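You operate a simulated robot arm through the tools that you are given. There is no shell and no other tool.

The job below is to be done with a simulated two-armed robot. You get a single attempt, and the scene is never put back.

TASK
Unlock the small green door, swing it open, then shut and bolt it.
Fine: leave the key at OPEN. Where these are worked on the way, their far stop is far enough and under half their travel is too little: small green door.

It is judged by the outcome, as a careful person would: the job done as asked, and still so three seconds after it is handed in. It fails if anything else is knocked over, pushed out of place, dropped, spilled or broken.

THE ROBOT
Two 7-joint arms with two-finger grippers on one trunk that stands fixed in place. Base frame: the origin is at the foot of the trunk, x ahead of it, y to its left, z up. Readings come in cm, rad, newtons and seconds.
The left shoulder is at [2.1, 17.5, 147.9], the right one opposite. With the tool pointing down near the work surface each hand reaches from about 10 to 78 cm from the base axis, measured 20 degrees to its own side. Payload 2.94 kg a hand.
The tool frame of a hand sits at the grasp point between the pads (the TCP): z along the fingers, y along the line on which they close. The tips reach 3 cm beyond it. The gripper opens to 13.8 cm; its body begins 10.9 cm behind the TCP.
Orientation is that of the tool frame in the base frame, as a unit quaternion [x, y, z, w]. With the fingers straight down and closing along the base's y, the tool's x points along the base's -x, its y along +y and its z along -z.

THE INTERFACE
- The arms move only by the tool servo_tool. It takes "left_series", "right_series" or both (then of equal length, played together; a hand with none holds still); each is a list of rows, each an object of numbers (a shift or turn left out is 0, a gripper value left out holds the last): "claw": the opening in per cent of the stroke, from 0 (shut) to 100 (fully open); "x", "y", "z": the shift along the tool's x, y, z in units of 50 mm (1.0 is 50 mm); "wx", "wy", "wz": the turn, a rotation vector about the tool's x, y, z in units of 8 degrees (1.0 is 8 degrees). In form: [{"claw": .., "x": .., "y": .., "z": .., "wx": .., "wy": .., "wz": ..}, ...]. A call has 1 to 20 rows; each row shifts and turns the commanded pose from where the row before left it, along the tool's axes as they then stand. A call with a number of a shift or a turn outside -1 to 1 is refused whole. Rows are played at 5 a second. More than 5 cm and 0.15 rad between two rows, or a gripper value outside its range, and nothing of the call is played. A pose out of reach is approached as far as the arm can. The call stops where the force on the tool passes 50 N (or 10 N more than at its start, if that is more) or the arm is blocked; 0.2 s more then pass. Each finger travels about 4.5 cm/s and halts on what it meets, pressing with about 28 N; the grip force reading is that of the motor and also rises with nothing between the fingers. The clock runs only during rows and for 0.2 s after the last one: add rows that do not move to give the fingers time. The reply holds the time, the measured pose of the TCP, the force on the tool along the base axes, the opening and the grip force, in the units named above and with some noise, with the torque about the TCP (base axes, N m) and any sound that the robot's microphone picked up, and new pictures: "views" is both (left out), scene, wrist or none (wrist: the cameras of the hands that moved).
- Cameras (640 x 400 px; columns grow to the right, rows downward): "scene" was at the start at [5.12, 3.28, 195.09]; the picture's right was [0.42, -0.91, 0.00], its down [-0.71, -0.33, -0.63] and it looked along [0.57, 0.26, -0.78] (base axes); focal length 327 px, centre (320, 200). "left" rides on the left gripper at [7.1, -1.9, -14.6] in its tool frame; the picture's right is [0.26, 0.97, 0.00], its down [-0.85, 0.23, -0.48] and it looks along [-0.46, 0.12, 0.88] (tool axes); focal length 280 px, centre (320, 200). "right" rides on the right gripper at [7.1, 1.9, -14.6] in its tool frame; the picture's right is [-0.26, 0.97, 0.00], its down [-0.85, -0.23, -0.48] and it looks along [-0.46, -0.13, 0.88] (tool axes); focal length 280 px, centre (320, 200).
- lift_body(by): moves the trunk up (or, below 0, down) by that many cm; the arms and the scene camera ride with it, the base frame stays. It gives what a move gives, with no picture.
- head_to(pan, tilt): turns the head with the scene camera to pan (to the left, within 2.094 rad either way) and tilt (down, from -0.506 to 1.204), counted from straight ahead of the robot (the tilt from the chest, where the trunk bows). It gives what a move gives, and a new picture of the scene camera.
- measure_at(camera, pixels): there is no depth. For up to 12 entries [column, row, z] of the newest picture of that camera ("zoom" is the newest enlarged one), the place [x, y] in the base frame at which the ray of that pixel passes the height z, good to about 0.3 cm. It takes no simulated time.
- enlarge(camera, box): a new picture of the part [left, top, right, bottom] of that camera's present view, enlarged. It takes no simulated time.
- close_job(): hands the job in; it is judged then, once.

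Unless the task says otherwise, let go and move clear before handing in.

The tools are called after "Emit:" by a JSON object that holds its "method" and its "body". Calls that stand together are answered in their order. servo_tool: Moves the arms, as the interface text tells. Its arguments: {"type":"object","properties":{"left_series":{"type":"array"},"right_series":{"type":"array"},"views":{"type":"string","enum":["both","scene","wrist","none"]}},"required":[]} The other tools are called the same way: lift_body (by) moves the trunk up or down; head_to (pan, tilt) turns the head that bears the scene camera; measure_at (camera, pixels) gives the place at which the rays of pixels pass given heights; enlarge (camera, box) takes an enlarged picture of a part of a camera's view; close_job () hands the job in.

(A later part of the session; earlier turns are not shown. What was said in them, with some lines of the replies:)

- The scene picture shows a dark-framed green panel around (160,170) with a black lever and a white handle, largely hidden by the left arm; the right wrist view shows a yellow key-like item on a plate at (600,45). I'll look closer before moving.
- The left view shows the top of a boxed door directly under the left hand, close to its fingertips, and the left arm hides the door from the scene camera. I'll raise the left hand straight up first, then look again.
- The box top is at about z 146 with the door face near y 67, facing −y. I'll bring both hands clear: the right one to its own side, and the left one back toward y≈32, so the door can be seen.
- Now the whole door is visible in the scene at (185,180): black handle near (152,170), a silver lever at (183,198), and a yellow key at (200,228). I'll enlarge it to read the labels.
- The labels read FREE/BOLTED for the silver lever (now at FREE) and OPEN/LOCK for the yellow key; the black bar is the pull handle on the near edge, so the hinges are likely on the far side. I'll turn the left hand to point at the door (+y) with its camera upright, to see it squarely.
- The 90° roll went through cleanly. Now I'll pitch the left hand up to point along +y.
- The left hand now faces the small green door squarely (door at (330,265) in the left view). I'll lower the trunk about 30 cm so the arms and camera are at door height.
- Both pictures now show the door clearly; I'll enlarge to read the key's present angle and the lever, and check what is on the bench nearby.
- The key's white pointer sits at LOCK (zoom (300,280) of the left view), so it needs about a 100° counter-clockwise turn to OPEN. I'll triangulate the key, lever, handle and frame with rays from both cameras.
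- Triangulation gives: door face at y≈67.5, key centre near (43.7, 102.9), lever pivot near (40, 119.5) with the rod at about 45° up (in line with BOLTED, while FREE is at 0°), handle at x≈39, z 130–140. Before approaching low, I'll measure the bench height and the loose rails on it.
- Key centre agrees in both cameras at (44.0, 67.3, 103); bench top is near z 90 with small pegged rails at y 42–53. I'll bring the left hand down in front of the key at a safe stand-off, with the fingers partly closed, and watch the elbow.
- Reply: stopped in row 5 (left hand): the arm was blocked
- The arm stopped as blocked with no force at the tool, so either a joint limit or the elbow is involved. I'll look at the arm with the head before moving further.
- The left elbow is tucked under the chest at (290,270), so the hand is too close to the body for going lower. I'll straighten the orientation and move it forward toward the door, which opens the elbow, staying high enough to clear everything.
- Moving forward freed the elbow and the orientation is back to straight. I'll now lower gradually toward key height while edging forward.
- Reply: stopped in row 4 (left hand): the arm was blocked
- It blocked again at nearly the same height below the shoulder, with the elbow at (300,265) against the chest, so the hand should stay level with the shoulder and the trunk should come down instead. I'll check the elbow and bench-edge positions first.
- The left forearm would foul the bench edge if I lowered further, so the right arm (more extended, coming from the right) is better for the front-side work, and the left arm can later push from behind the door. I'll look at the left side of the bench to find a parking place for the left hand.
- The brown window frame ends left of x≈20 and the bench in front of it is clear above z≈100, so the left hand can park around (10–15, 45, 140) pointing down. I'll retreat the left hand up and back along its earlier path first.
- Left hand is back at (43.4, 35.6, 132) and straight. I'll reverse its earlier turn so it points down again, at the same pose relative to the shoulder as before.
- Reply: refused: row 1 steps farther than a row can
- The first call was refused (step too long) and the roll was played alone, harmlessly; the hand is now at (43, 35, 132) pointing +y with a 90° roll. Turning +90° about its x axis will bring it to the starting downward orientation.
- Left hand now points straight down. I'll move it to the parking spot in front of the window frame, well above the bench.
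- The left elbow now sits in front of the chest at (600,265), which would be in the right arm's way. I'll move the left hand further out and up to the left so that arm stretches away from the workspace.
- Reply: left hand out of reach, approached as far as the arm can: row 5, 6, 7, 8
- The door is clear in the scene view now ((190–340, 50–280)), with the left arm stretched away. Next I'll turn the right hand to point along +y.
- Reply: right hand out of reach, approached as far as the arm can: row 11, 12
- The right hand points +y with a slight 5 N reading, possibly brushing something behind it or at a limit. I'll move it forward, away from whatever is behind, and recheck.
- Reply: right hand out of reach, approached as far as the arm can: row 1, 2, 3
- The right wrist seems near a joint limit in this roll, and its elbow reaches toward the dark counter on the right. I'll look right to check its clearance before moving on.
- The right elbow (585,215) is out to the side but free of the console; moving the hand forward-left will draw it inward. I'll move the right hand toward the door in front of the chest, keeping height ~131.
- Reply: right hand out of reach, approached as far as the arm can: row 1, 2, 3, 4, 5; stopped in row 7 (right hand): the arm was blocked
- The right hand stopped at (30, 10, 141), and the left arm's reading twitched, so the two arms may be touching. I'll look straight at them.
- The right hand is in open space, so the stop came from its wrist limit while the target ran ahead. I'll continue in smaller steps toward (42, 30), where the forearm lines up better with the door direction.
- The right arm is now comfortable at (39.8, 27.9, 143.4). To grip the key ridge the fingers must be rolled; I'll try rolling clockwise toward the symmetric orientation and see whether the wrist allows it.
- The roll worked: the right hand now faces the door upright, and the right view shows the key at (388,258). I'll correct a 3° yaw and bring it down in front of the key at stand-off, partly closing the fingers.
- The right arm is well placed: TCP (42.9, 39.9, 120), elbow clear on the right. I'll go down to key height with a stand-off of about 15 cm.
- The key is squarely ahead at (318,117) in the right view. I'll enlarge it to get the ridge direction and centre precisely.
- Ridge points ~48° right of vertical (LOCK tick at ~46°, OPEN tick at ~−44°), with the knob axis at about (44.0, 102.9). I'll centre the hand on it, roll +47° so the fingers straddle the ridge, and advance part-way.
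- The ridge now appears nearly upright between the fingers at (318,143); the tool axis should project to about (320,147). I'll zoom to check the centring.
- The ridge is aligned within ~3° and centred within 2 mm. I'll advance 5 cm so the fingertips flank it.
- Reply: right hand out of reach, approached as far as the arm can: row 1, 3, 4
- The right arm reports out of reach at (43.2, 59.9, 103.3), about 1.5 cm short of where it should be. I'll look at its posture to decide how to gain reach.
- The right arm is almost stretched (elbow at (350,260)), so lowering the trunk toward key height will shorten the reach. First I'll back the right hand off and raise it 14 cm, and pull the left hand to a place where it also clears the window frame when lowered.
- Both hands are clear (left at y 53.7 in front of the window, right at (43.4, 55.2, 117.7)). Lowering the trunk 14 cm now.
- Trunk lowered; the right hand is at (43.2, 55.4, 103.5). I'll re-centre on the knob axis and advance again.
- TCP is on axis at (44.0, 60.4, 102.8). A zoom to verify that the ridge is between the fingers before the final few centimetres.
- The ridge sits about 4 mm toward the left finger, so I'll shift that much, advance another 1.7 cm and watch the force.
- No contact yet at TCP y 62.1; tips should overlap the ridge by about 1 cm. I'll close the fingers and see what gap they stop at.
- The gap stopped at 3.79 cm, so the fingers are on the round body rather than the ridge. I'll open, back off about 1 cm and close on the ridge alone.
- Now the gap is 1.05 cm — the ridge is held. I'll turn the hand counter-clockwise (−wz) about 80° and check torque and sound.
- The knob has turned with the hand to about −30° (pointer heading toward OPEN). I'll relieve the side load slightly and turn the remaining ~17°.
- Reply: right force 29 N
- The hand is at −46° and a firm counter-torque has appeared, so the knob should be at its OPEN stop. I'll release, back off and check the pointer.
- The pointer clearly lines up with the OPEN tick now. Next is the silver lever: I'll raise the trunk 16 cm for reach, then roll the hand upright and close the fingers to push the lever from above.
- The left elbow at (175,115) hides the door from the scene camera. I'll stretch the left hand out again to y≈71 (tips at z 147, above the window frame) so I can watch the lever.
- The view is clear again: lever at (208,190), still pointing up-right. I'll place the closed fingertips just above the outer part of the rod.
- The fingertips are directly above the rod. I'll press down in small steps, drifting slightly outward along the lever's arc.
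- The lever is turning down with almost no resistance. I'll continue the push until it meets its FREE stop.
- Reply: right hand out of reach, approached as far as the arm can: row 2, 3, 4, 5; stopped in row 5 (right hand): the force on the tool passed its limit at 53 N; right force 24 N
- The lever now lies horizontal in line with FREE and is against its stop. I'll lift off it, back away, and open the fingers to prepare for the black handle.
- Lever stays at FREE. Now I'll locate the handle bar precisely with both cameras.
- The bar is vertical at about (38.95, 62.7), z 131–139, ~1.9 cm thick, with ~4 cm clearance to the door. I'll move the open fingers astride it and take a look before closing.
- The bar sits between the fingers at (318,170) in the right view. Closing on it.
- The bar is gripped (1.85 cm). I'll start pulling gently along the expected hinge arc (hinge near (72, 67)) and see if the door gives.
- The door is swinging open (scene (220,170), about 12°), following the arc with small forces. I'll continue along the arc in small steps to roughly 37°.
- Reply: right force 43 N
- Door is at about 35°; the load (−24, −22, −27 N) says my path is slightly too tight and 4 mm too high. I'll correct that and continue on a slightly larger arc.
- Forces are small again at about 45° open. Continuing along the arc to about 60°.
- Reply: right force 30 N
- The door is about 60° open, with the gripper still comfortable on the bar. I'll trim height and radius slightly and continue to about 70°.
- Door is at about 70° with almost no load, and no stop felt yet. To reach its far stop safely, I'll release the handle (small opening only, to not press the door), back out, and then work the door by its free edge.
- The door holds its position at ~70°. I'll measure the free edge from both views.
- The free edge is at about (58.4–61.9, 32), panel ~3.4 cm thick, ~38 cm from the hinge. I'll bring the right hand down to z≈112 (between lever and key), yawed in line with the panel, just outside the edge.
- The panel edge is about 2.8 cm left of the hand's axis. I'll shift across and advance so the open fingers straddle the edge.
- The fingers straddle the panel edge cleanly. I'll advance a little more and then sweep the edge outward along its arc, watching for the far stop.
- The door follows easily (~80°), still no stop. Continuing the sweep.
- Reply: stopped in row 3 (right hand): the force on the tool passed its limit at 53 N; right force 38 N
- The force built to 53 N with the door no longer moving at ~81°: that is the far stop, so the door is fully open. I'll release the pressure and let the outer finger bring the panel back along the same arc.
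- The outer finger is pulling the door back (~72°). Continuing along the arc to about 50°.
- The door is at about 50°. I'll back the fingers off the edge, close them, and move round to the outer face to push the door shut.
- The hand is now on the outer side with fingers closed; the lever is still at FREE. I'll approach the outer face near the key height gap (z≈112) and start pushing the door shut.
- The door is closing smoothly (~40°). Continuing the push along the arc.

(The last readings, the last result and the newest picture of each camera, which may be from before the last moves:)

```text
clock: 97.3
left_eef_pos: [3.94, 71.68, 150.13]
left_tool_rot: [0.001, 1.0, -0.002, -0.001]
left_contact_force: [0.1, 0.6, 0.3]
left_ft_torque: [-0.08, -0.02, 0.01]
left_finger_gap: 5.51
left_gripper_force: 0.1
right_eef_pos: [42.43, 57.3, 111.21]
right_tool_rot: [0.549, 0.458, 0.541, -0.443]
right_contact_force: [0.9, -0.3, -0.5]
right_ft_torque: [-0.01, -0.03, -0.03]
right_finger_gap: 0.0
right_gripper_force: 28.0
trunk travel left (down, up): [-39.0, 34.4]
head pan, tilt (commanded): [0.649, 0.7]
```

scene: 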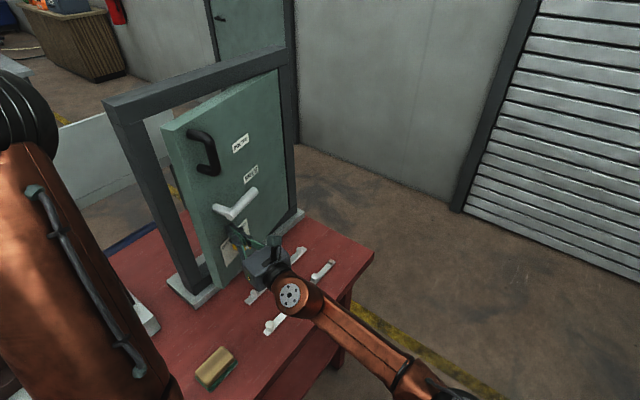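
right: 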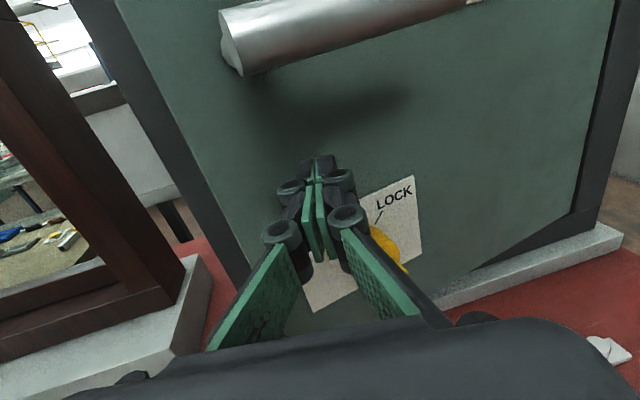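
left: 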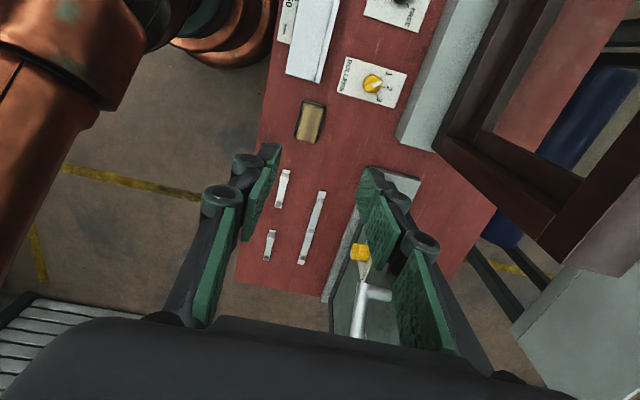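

About 10° remain. I'll finish the push with smaller steps until the door seats.

Emit:
{"method": "servo_tool", "body": {"right_series": [{"x": 0.05, "y": -0.12, "z": 0.26}, {"y": -0.1, "z": 0.26}, {"y": -0.08, "z": 0.26}, {"y": -0.06, "z": 0.26}, {"z": 0.2}, {"z": 0.15}], "views": "both"}}

```text
clock: 98.7
left_eef_pos: [4.11, 71.81, 150.15]
left_tool_rot: [0.002, 1.0, 0.0, -0.001]
left_contact_force: [-0.5, 0.8, 0.4]
left_ft_torque: [0.01, 0.02, -0.01]
left_finger_gap: 5.53
left_gripper_force: 0.1
right_eef_pos: [41.85, 61.72, 111.14]
right_tool_rot: [0.551, 0.458, 0.54, -0.441]
right_contact_force: [0.5, 0.3, -0.8]
right_ft_torque: [-0.03, 0.04, 0.0]
right_finger_gap: 0.0
right_gripper_force: 28.4
right hand out of reach, approached as far as the arm can: row 2, 3, 4, 5, 6
trunk travel left (down, up): [-39.0, 34.4]
head pan, tilt (commanded): [0.649, 0.7]
```

scene: 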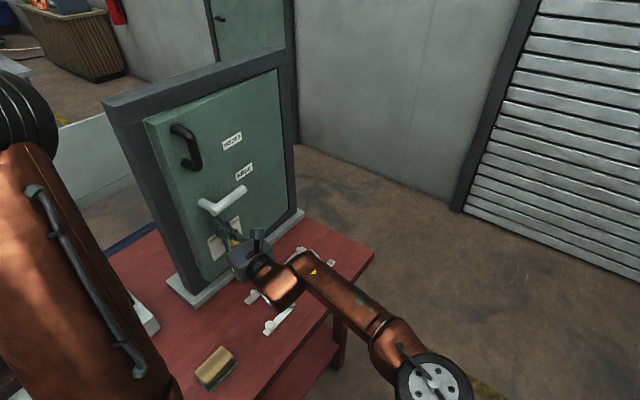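
right: 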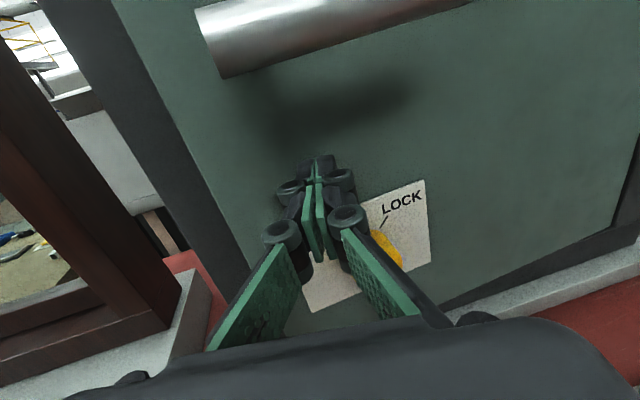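

The right arm ran out of reach ~1.5 cm before the door seats. The handle stands 5 cm proud and is within easy reach, so I'll back off, move up to it, and finish the closing with a grip on the bar.

Emit:
{"method": "servo_tool", "body": {"right_series": [{"z": -0.8}, {"z": -0.8, "claw": 45}, {"x": 0.9, "wx": 0.3}, {"x": 0.9, "wx": 0.3}, {"x": 0.9, "wx": 0.3}, {"x": 0.9, "wx": 0.3}, {"x": 0.9, "wx": 0.1}, {"x": 0.3}], "views": "both"}}

```text
clock: 100.5
left_eef_pos: [4.08, 71.68, 150.15]
left_tool_rot: [0.002, 1.0, -0.001, -0.001]
left_contact_force: [0.3, 0.8, -0.4]
left_ft_torque: [-0.02, 0.0, -0.01]
left_finger_gap: 5.51
left_gripper_force: 0.0
right_eef_pos: [40.29, 54.5, 135.23]
right_tool_rot: [0.506, 0.506, 0.496, -0.491]
right_contact_force: [1.0, 0.0, 0.7]
right_ft_torque: [0.03, -0.01, -0.01]
right_finger_gap: 6.21
right_gripper_force: 0.1
trunk travel left (down, up): [-39.0, 34.4]
head pan, tilt (commanded): [0.649, 0.7]
```

scene: 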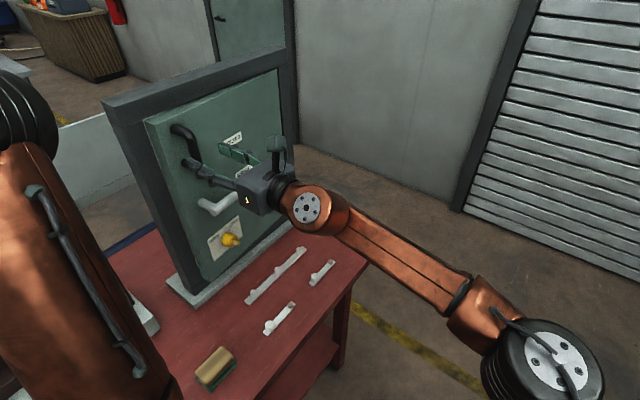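
right: 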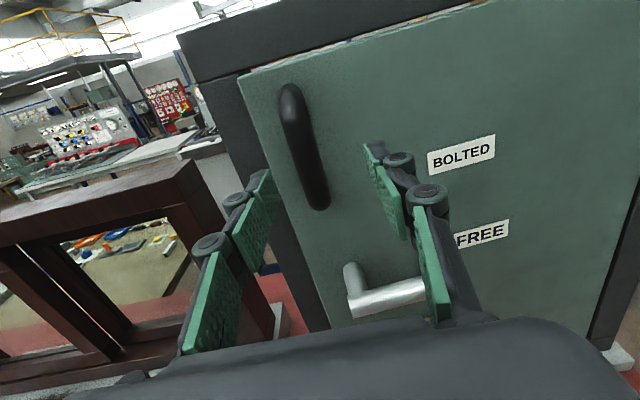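

The door is ajar by ~3°, handle at (305,150) in the right view. I'll align, straddle the bar, and close on it.

Emit:
{"method": "servo_tool", "body": {"right_series": [{"y": -0.22, "z": 0.4}, {"z": 0.5}, {"z": 0.3}, {"claw": 0}, {}, {}, {}, {}], "views": "wrist"}}

```text
clock: 102.3
left_eef_pos: [4.29, 71.81, 150.05]
left_tool_rot: [0.001, 1.0, -0.001, -0.002]
left_contact_force: [-0.5, -1.1, 0.0]
left_ft_torque: [0.0, -0.01, 0.03]
left_finger_gap: 5.54
left_gripper_force: 0.1
right_eef_pos: [39.64, 60.51, 134.97]
right_tool_rot: [0.507, 0.504, 0.497, -0.491]
right_contact_force: [8.6, 3.2, 1.7]
right_ft_torque: [-0.09, 0.09, 0.12]
right_finger_gap: 1.83
right_gripper_force: 39.9
trunk travel left (down, up): [-39.0, 34.4]
head pan, tilt (commanded): [0.649, 0.7]
```

right: 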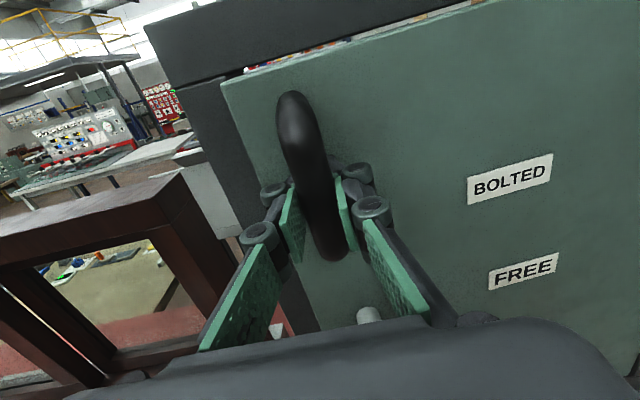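

The bar is gripped again. Pushing it home in small steps until the door seats against the frame.

Emit:
{"method": "servo_tool", "body": {"right_series": [{"y": -0.04, "z": 0.15}, {"y": -0.03, "z": 0.15}, {"y": -0.02, "z": 0.12}, {"z": 0.1}, {"z": 0.1}], "views": "both"}}

Emit:
{"method": "enlarge", "body": {"camera": "scene", "box": [90, 60, 310, 300]}}

```text
clock: 103.5
left_eef_pos: [4.34, 71.65, 150.13]
left_tool_rot: [0.001, 1.0, -0.001, -0.002]
left_contact_force: [0.2, -0.1, 0.2]
left_ft_torque: [0.0, 0.01, -0.02]
left_finger_gap: 5.53
left_gripper_force: 0.0
right_eef_pos: [39.04, 63.69, 134.92]
right_tool_rot: [0.507, 0.505, 0.496, -0.492]
right_contact_force: [13.6, 3.5, 2.1]
right_ft_torque: [-0.25, 0.33, 0.04]
right_finger_gap: 1.8
right_gripper_force: 39.5
trunk travel left (down, up): [-39.0, 34.4]
head pan, tilt (commanded): [0.649, 0.7]
```

scene: 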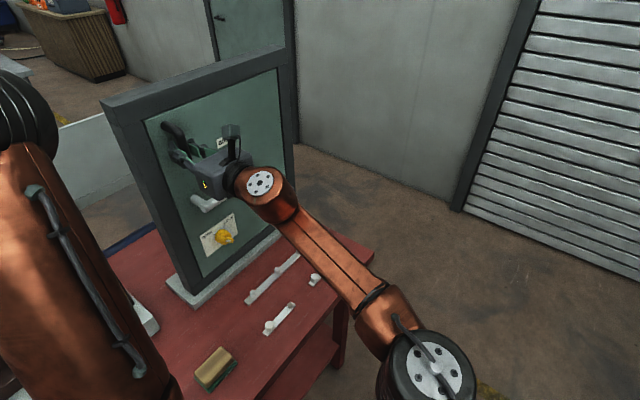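
right: 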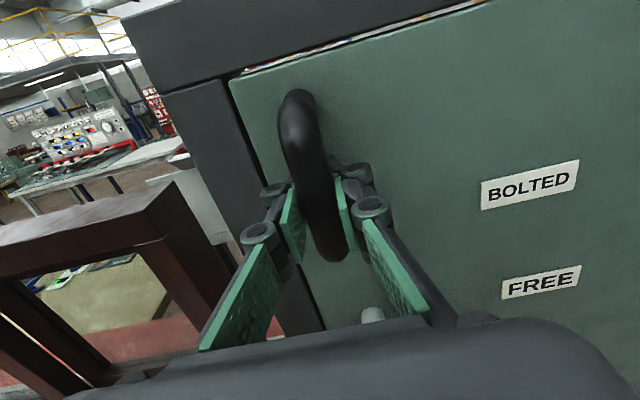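

```text
1.67 times, centred on (200, 180) of scene
```

zoom: 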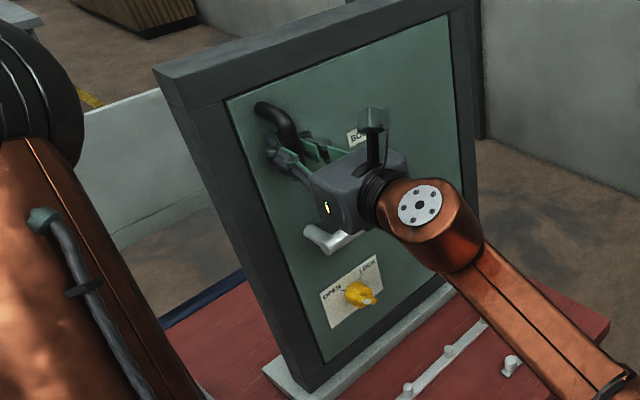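

The panel looks flush with the frame in the zoom. I'll press a little more to confirm it is hard against its stop.

Emit:
{"method": "servo_tool", "body": {"right_series": [{"y": 0.04, "z": 0.08}, {"z": 0.08}, {"z": 0.08}, {"z": 0.08}], "views": "wrist"}}

```text
clock: 104.5
left_eef_pos: [4.25, 71.03, 150.39]
left_tool_rot: [0.003, 1.0, 0.001, -0.001]
left_contact_force: [0.5, -0.2, -0.4]
left_ft_torque: [-0.01, 0.01, 0.03]
left_finger_gap: 5.5
left_gripper_force: 0.0
right_eef_pos: [38.99, 64.68, 135.11]
right_tool_rot: [0.507, 0.505, 0.498, -0.49]
right_contact_force: [1.8, -32.7, -9.1]
right_ft_torque: [0.03, 0.25, 0.06]
right_finger_gap: 1.75
right_gripper_force: 39.7
trunk travel left (down, up): [-39.0, 34.4]
head pan, tilt (commanded): [0.649, 0.7]
```

right: 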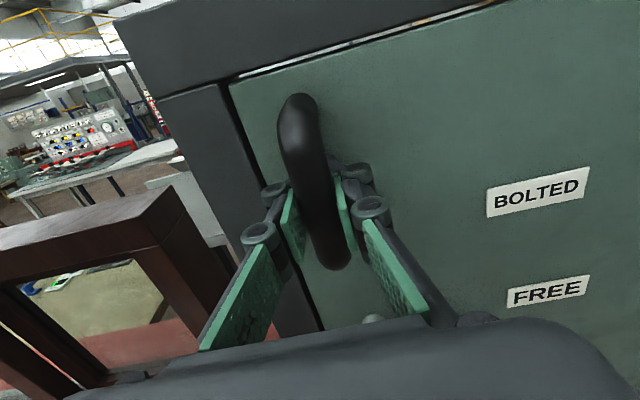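

A firm −33 N reaction shows the door is fully seated. Now I'll release the handle and back away, and bring the left hand in front of the window frame so the trunk can be lowered for the lever.

Emit:
{"method": "servo_tool", "body": {"right_series": [{"claw": 45}, {}, {}, {"z": -0.6}, {"z": -0.8}, {"z": -0.8}, {"z": -0.5}], "left_series": [{"y": -0.5}, {"y": -0.5}, {"y": -0.5}, {"y": -0.5}, {"y": -0.5}, {"y": -0.5}, {"y": -0.5}], "views": "both"}}

```text
clock: 106.1
left_eef_pos: [3.96, 53.79, 150.23]
left_tool_rot: [0.002, 1.0, 0.001, -0.001]
left_contact_force: [-0.2, -1.5, 1.2]
left_ft_torque: [0.08, 0.01, 0.03]
left_finger_gap: 5.53
left_gripper_force: 0.1
right_eef_pos: [38.86, 51.46, 135.39]
right_tool_rot: [0.506, 0.505, 0.497, -0.492]
right_contact_force: [0.4, 0.0, -0.3]
right_ft_torque: [-0.01, 0.0, 0.02]
right_finger_gap: 6.2
right_gripper_force: 0.1
trunk travel left (down, up): [-39.0, 34.4]
head pan, tilt (commanded): [0.649, 0.7]
```

scene: 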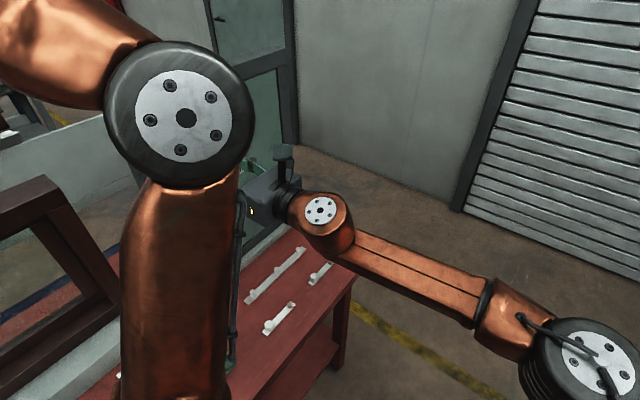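
right: 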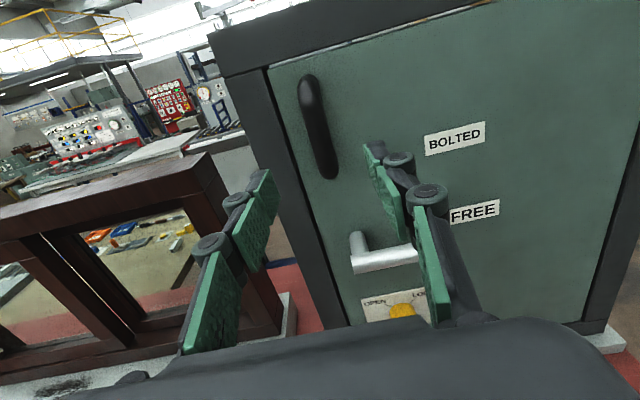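
left: 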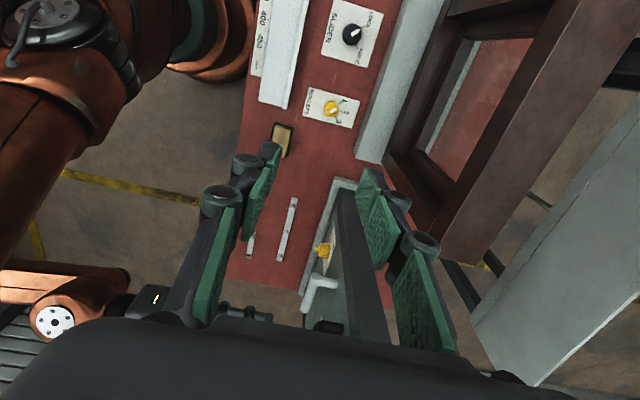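

The door stays shut. Lowering the trunk 12 cm to reach the lever comfortably.

Emit:
{"method": "lift_body", "body": {"by": -12}}

```text
clock: 107.6
left_eef_pos: [3.89, 54.1, 138.22]
left_tool_rot: [0.001, 1.0, -0.001, 0.0]
left_contact_force: [-0.4, -0.3, 0.3]
left_ft_torque: [0.04, -0.03, 0.0]
left_finger_gap: 5.55
left_gripper_force: 0.0
right_eef_pos: [38.84, 51.68, 123.28]
right_tool_rot: [0.506, 0.506, 0.497, -0.49]
right_contact_force: [0.4, -0.1, -0.3]
right_ft_torque: [-0.02, -0.01, 0.01]
right_finger_gap: 6.2
right_gripper_force: 0.2
trunk travel left (down, up): [-27.0, 46.4]
head pan, tilt (commanded): [0.649, 0.7]
```

Now I'll close the fingers and position them below the lever's outer part, still at a stand-off.

Emit:
{"method": "servo_tool", "body": {"right_series": [{"x": -0.45, "y": 0.34, "wx": -0.25, "claw": 0}, {"x": -0.45, "y": 0.34, "wx": -0.25}, {"x": -0.45, "y": 0.34, "wx": -0.25}, {"x": -0.45, "y": 0.34, "wx": -0.25}], "views": "wrist"}}

Emit:
{"method": "head_to", "body": {"pan": 0.55, "tilt": 0.75}}

```text
clock: 108.6
left_eef_pos: [4.06, 54.2, 138.23]
left_tool_rot: [0.002, 1.0, 0.0, -0.001]
left_contact_force: [0.5, 0.6, -0.1]
left_ft_torque: [-0.02, 0.01, 0.02]
left_finger_gap: 5.54
left_gripper_force: 0.1
right_eef_pos: [45.68, 51.02, 114.39]
right_tool_rot: [0.539, 0.47, 0.531, -0.455]
right_contact_force: [0.3, -0.3, 0.2]
right_ft_torque: [0.0, 0.01, 0.04]
right_finger_gap: 0.0
right_gripper_force: 23.1
trunk travel left (down, up): [-27.0, 46.4]
head pan, tilt (commanded): [0.649, 0.7]
```

right: 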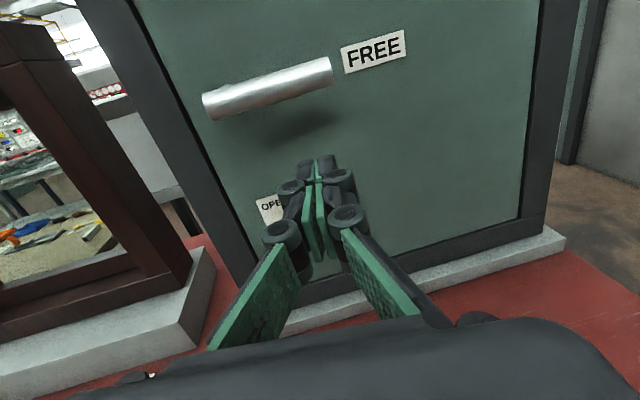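

```text
clock: 109.2
left_eef_pos: [4.06, 53.94, 138.19]
left_tool_rot: [0.002, 1.0, -0.001, 0.0]
left_contact_force: [1.3, 0.4, 0.2]
left_ft_torque: [-0.02, 0.01, 0.03]
left_finger_gap: 5.51
left_gripper_force: 0.0
right_eef_pos: [45.55, 51.1, 114.55]
right_tool_rot: [0.54, 0.469, 0.532, -0.454]
right_contact_force: [0.4, 0.4, -1.3]
right_ft_torque: [-0.02, 0.02, 0.01]
right_finger_gap: 0.0
right_gripper_force: 27.9
trunk travel left (down, up): [-27.0, 46.4]
head pan, tilt (commanded): [0.55, 0.75]
```

scene: 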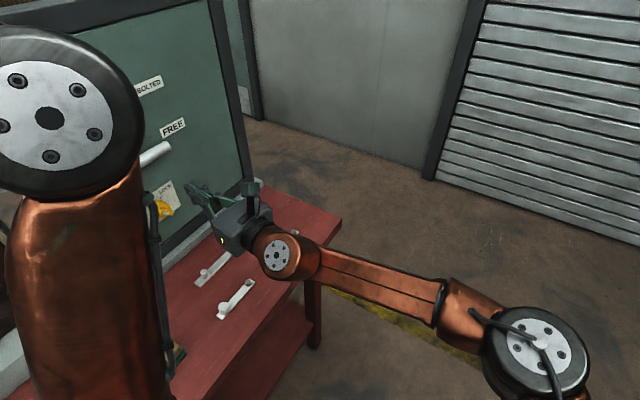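

The fist is below and in front of the rod (rod at (268,88) in the right view). I'll advance so the tips pass under it.

Emit:
{"method": "servo_tool", "body": {"right_series": [{"y": -0.05, "z": 0.7}, {"y": -0.05, "z": 0.7}, {"y": -0.05, "z": 0.7}], "views": "both"}}

```text
clock: 110.0
left_eef_pos: [3.91, 54.29, 138.13]
left_tool_rot: [0.002, 1.0, -0.001, -0.002]
left_contact_force: [0.5, 0.5, 0.6]
left_ft_torque: [-0.04, -0.01, 0.0]
left_finger_gap: 5.5
left_gripper_force: 0.0
right_eef_pos: [46.2, 61.5, 113.72]
right_tool_rot: [0.54, 0.471, 0.53, -0.454]
right_contact_force: [-0.6, 0.1, 0.3]
right_ft_torque: [-0.02, 0.02, 0.01]
right_finger_gap: 0.01
right_gripper_force: 28.4
trunk travel left (down, up): [-27.0, 46.4]
head pan, tilt (commanded): [0.55, 0.75]
```

scene: 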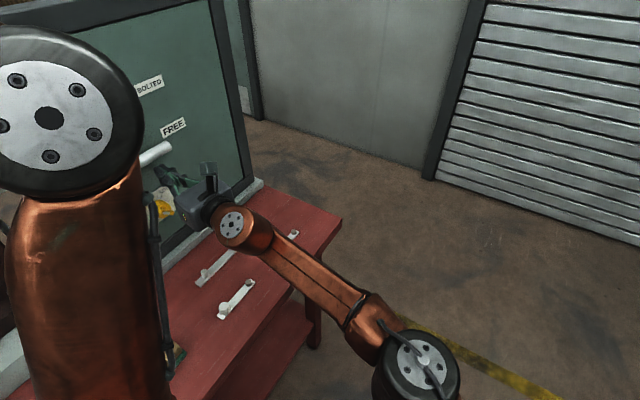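
right: 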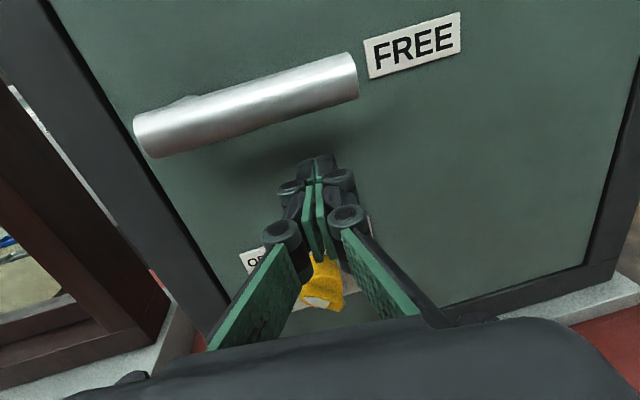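

The tips are under the rod. I'll lift in small steps, drifting slightly inward with the lever's arc, until it meets its BOLTED stop.

Emit:
{"method": "servo_tool", "body": {"right_series": [{"x": 0.3}, {"x": 0.3, "y": -0.03}, {"x": 0.25, "y": -0.05}, {"x": 0.25, "y": -0.05}, {"x": 0.25, "y": -0.05}], "views": "both"}}

```text
clock: 111.2
left_eef_pos: [4.04, 54.18, 138.1]
left_tool_rot: [0.001, 1.0, -0.001, -0.001]
left_contact_force: [-1.0, 0.2, 0.6]
left_ft_torque: [0.02, 0.07, 0.0]
left_finger_gap: 5.5
left_gripper_force: 0.1
right_eef_pos: [45.48, 61.85, 120.79]
right_tool_rot: [0.54, 0.471, 0.53, -0.454]
right_contact_force: [0.3, -0.4, -2.4]
right_ft_torque: [0.0, -0.03, 0.0]
right_finger_gap: 0.02
right_gripper_force: 28.5
trunk travel left (down, up): [-27.0, 46.4]
head pan, tilt (commanded): [0.55, 0.75]
```

scene: 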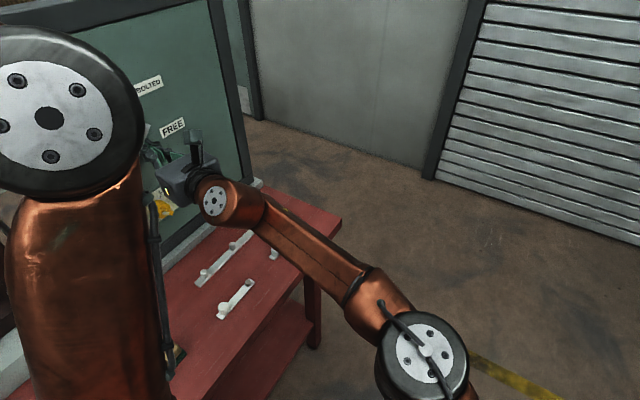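
right: 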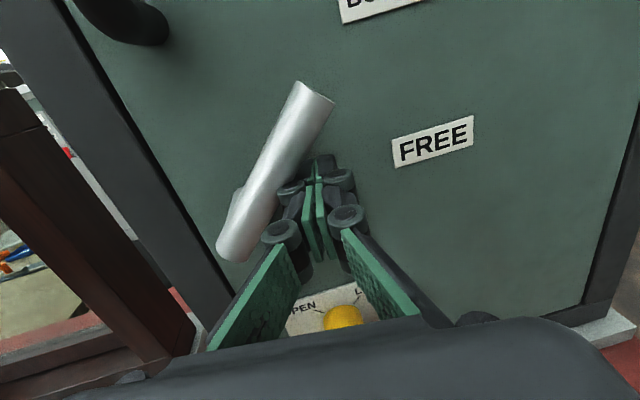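

The lever has come up to about 44°, close to its original BOLTED position; I'll press gently further to find the stop.

Emit:
{"method": "servo_tool", "body": {"right_series": [{"x": 0.15, "y": -0.04}, {"x": 0.12, "y": -0.04}, {"x": 0.1, "y": -0.03}, {"x": 0.1, "y": -0.03}], "views": "both"}}

```text
clock: 112.0
left_eef_pos: [4.1, 54.37, 138.07]
left_tool_rot: [0.001, 1.0, -0.001, -0.001]
left_contact_force: [-0.7, -0.3, -1.0]
left_ft_torque: [-0.04, -0.08, -0.01]
left_finger_gap: 5.51
left_gripper_force: 0.1
right_eef_pos: [45.82, 62.02, 121.37]
right_tool_rot: [0.545, 0.471, 0.53, -0.448]
right_contact_force: [16.3, -6.4, -20.6]
right_ft_torque: [0.07, -0.07, 0.09]
right_finger_gap: 0.0
right_gripper_force: 28.0
trunk travel left (down, up): [-27.0, 46.4]
head pan, tilt (commanded): [0.55, 0.75]
stopped in row 3 (right hand): the force on the tool passed its limit at 55 N (the readings are from after the stop); the commanded pose is now the measured one
```

scene: 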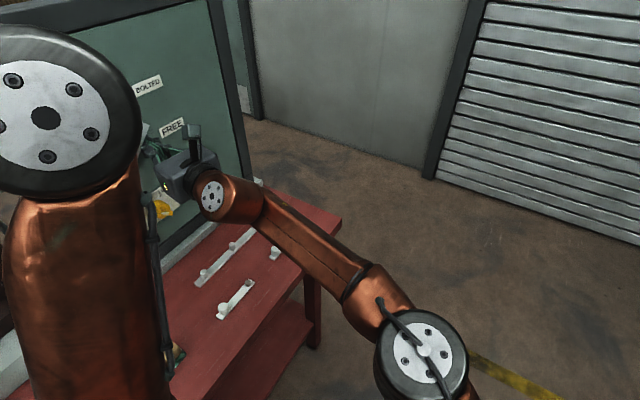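
right: 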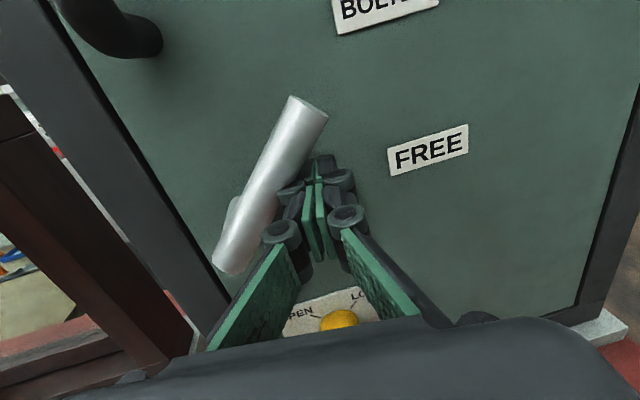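

The lever hit its BOLTED stop (55 N). I'll ease off downward, withdraw, and check the whole door.

Emit:
{"method": "servo_tool", "body": {"right_series": [{"x": -0.2, "y": 0.1}, {"x": -0.1, "z": -0.4}, {"z": -0.8}, {"z": -0.8}, {"z": -0.8}, {"z": -0.6}], "left_series": [{}, {}, {}, {}, {}, {}], "views": "both"}}

Emit:
{"method": "enlarge", "body": {"camera": "right", "box": [120, 0, 520, 300]}}

```text
clock: 113.4
left_eef_pos: [3.86, 54.06, 138.2]
left_tool_rot: [0.001, 1.0, -0.001, -0.001]
left_contact_force: [0.2, 0.0, 0.5]
left_ft_torque: [0.03, -0.01, 0.0]
left_finger_gap: 5.54
left_gripper_force: 0.0
right_eef_pos: [43.28, 44.91, 120.62]
right_tool_rot: [0.541, 0.472, 0.53, -0.452]
right_contact_force: [0.8, 0.1, 0.5]
right_ft_torque: [-0.02, -0.03, -0.03]
right_finger_gap: 0.0
right_gripper_force: 28.9
trunk travel left (down, up): [-27.0, 46.4]
head pan, tilt (commanded): [0.55, 0.75]
```

scene: 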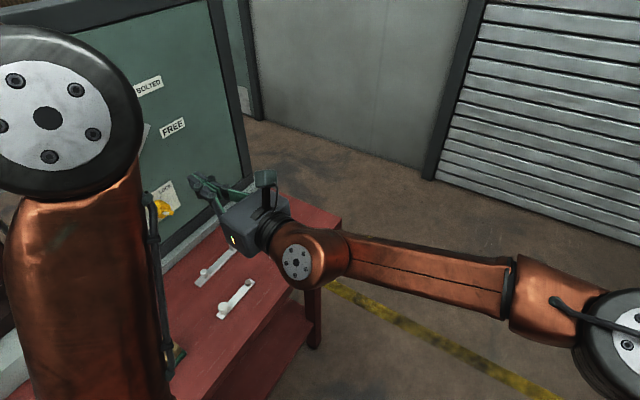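
right: 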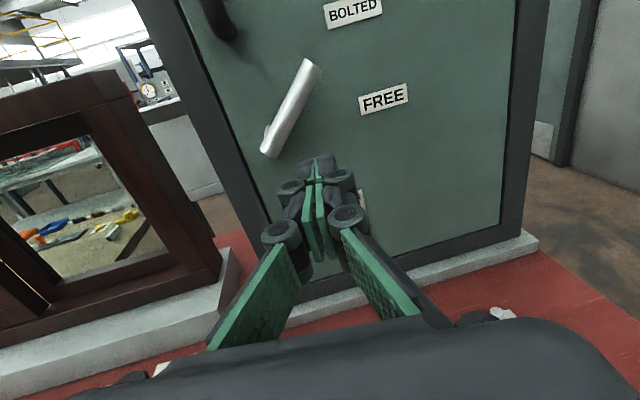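
left: 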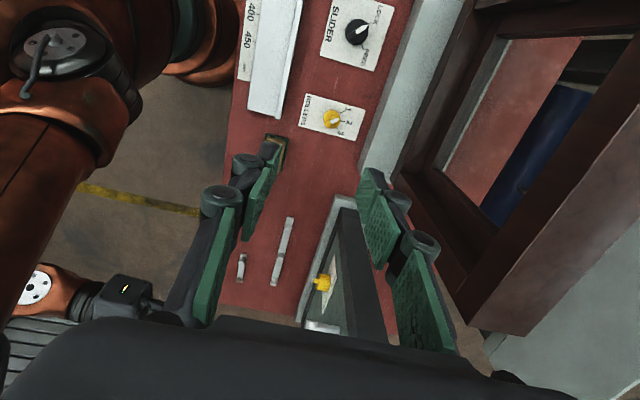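

```text
1.33 times, centred on (320, 150) of right
```

zoom: 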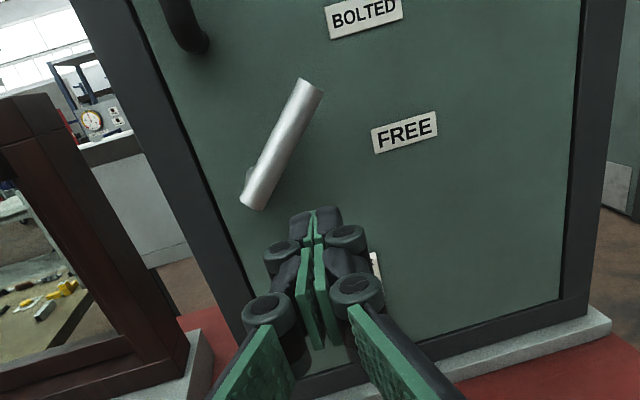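

The lever sits up at BOLTED with the hand clear. I'll raise the trunk, move both arms aside, and inspect the final state from the scene camera.

Emit:
{"method": "lift_body", "body": {"by": 14}}

Emit:
{"method": "servo_tool", "body": {"left_series": [{"y": 0.6}, {"y": 0.6}, {"y": 0.6}, {"y": 0.6}, {"y": 0.6}, {"y": 0.5}], "right_series": [{"z": -0.8}, {"z": -0.8}, {"z": -0.8}, {"z": -0.8}, {"z": -0.6}, {"z": -0.4}], "views": "none"}}

Emit:
{"method": "head_to", "body": {"pan": 0.8, "tilt": 0.7}}

Emit:
{"method": "enlarge", "body": {"camera": "scene", "box": [150, 40, 350, 300]}}

```text
clock: 115.0
left_eef_pos: [3.92, 54.05, 152.22]
left_tool_rot: [0.002, 1.0, -0.002, -0.001]
left_contact_force: [-0.3, 0.5, 0.4]
left_ft_torque: [0.01, 0.02, 0.01]
left_finger_gap: 5.52
left_gripper_force: 0.1
right_eef_pos: [43.11, 45.12, 134.73]
right_tool_rot: [0.542, 0.472, 0.529, -0.45]
right_contact_force: [-1.1, 0.0, -0.2]
right_ft_torque: [0.04, 0.01, -0.03]
right_finger_gap: 0.0
right_gripper_force: 28.5
trunk travel left (down, up): [-41.0, 32.4]
head pan, tilt (commanded): [0.55, 0.75]
```

```text
clock: 116.4
left_eef_pos: [3.56, 71.7, 152.23]
left_tool_rot: [0.001, 1.0, -0.001, 0.0]
left_contact_force: [0.6, -0.3, 0.1]
left_ft_torque: [-0.04, -0.06, 0.01]
left_finger_gap: 5.52
left_gripper_force: 0.1
right_eef_pos: [40.02, 24.17, 135.53]
right_tool_rot: [0.541, 0.473, 0.53, -0.451]
right_contact_force: [-0.7, 0.4, 0.1]
right_ft_torque: [-0.02, 0.01, -0.06]
right_finger_gap: 0.01
right_gripper_force: 28.3
trunk travel left (down, up): [-41.0, 32.4]
head pan, tilt (commanded): [0.55, 0.75]
```

```text
clock: 117.2
left_eef_pos: [3.62, 71.64, 152.26]
left_tool_rot: [0.001, 1.0, 0.0, 0.0]
left_contact_force: [0.1, -0.3, 0.6]
left_ft_torque: [-0.01, -0.02, 0.01]
left_finger_gap: 5.53
left_gripper_force: 0.1
right_eef_pos: [40.09, 24.23, 135.54]
right_tool_rot: [0.541, 0.472, 0.529, -0.452]
right_contact_force: [-1.3, -0.5, 0.4]
right_ft_torque: [-0.03, -0.01, 0.01]
right_finger_gap: 0.02
right_gripper_force: 28.2
trunk travel left (down, up): [-41.0, 32.4]
head pan, tilt (commanded): [0.799, 0.7]
```

scene: 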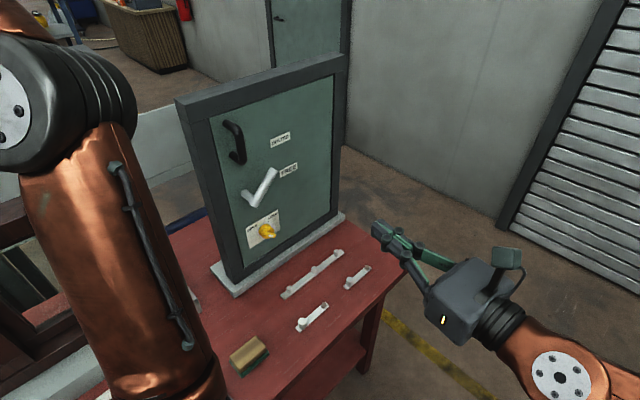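

```text
1.54 times, centred on (250, 170) of scene
```

zoom: 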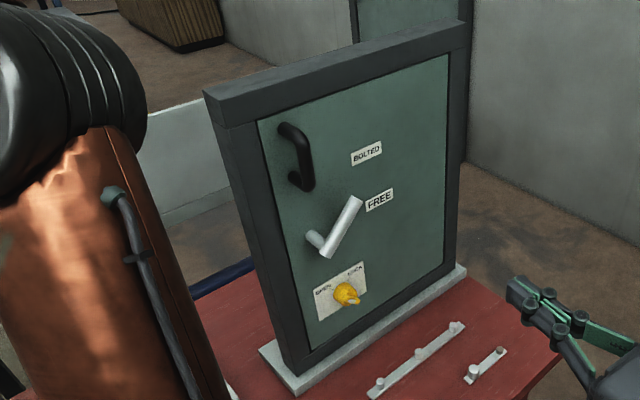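

The door is flush and the lever looks the same as at the start (BOLTED). I'll zoom in on the key, lever and the panel's left edge to be sure.

Emit:
{"method": "enlarge", "body": {"camera": "scene", "box": [220, 110, 310, 250]}}

Emit:
{"method": "enlarge", "body": {"camera": "scene", "box": [240, 200, 300, 250]}}

Emit:
{"method": "enlarge", "body": {"camera": "scene", "box": [190, 80, 270, 270]}}

Emit:
{"method": "measure_at", "body": {"camera": "scene", "pixels": [[273, 171, 126], [273, 171, 124], [256, 204, 119], [256, 204, 117]]}}

```text
2.86 times, centred on (265, 180) of scene
```

zoom: 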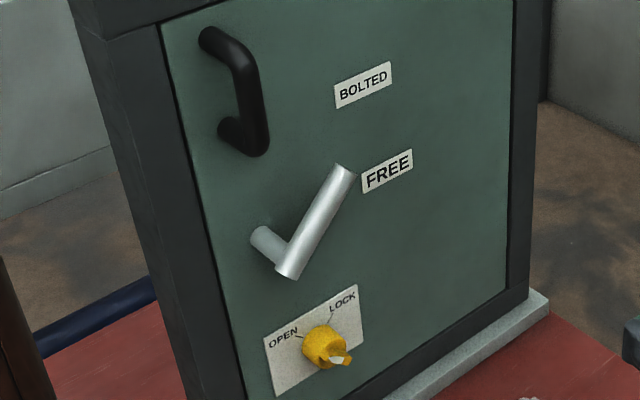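

```text
8.00 times, centred on (270, 225) of scene
```

zoom: 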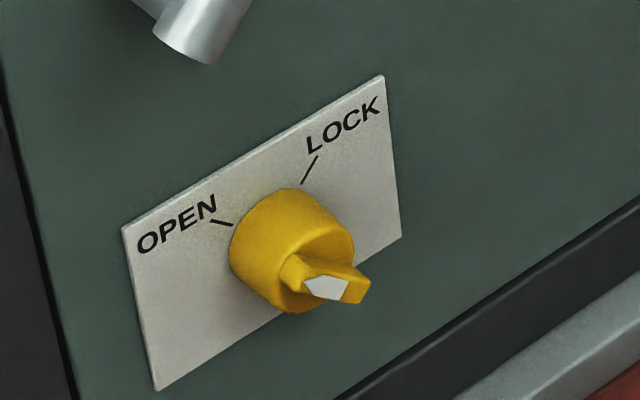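

```text
2.11 times, centred on (230, 175) of scene
```

zoom: 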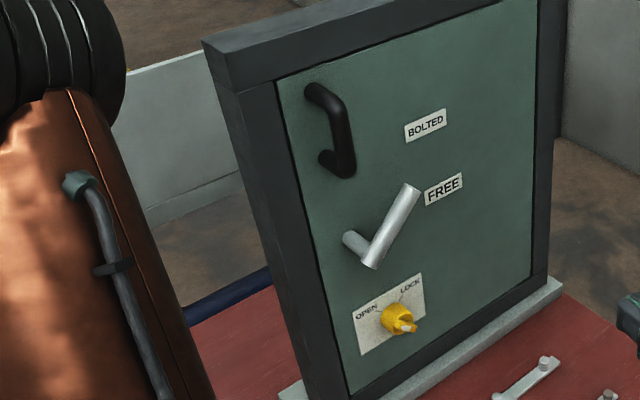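

```text
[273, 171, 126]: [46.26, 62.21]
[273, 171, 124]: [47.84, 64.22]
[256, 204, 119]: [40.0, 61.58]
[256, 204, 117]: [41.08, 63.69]
```

The final state checks out. The rod tip measures (46.3, 62.2, 126), matching its original BOLTED position. The key's white pointer is at OPEN and the panel is flush in its frame. The rails and block on the bench have not moved, and both hands are clear, so I'm handing the job in.

Emit:
{"method": "close_job", "body": {}}

```text
The job is handed in.
```

The small green door has been unlocked, swung open, shut and bolted, and the job is handed in. No verdict came back with the hand-in.

- **Key:** I turned it from LOCK to OPEN and left it there, as you allowed.
- **Lever at the start:** it was already at BOLTED, so after unlocking I moved it down to FREE before the door would open.
- **Opening:** I pulled the door by the handle to about 70°. I then pushed it by its free edge until it hit its far stop at about 81°.
- **Shutting:** I pushed it closed until it was firmly seated and flush in its frame.
- **Bolting:** I lifted the lever to its BOLTED stop. The rod measured within about half a centimetre of where it started.

The other items on the bench looked undisturbed in the last pictures, and both hands were clear of the door.
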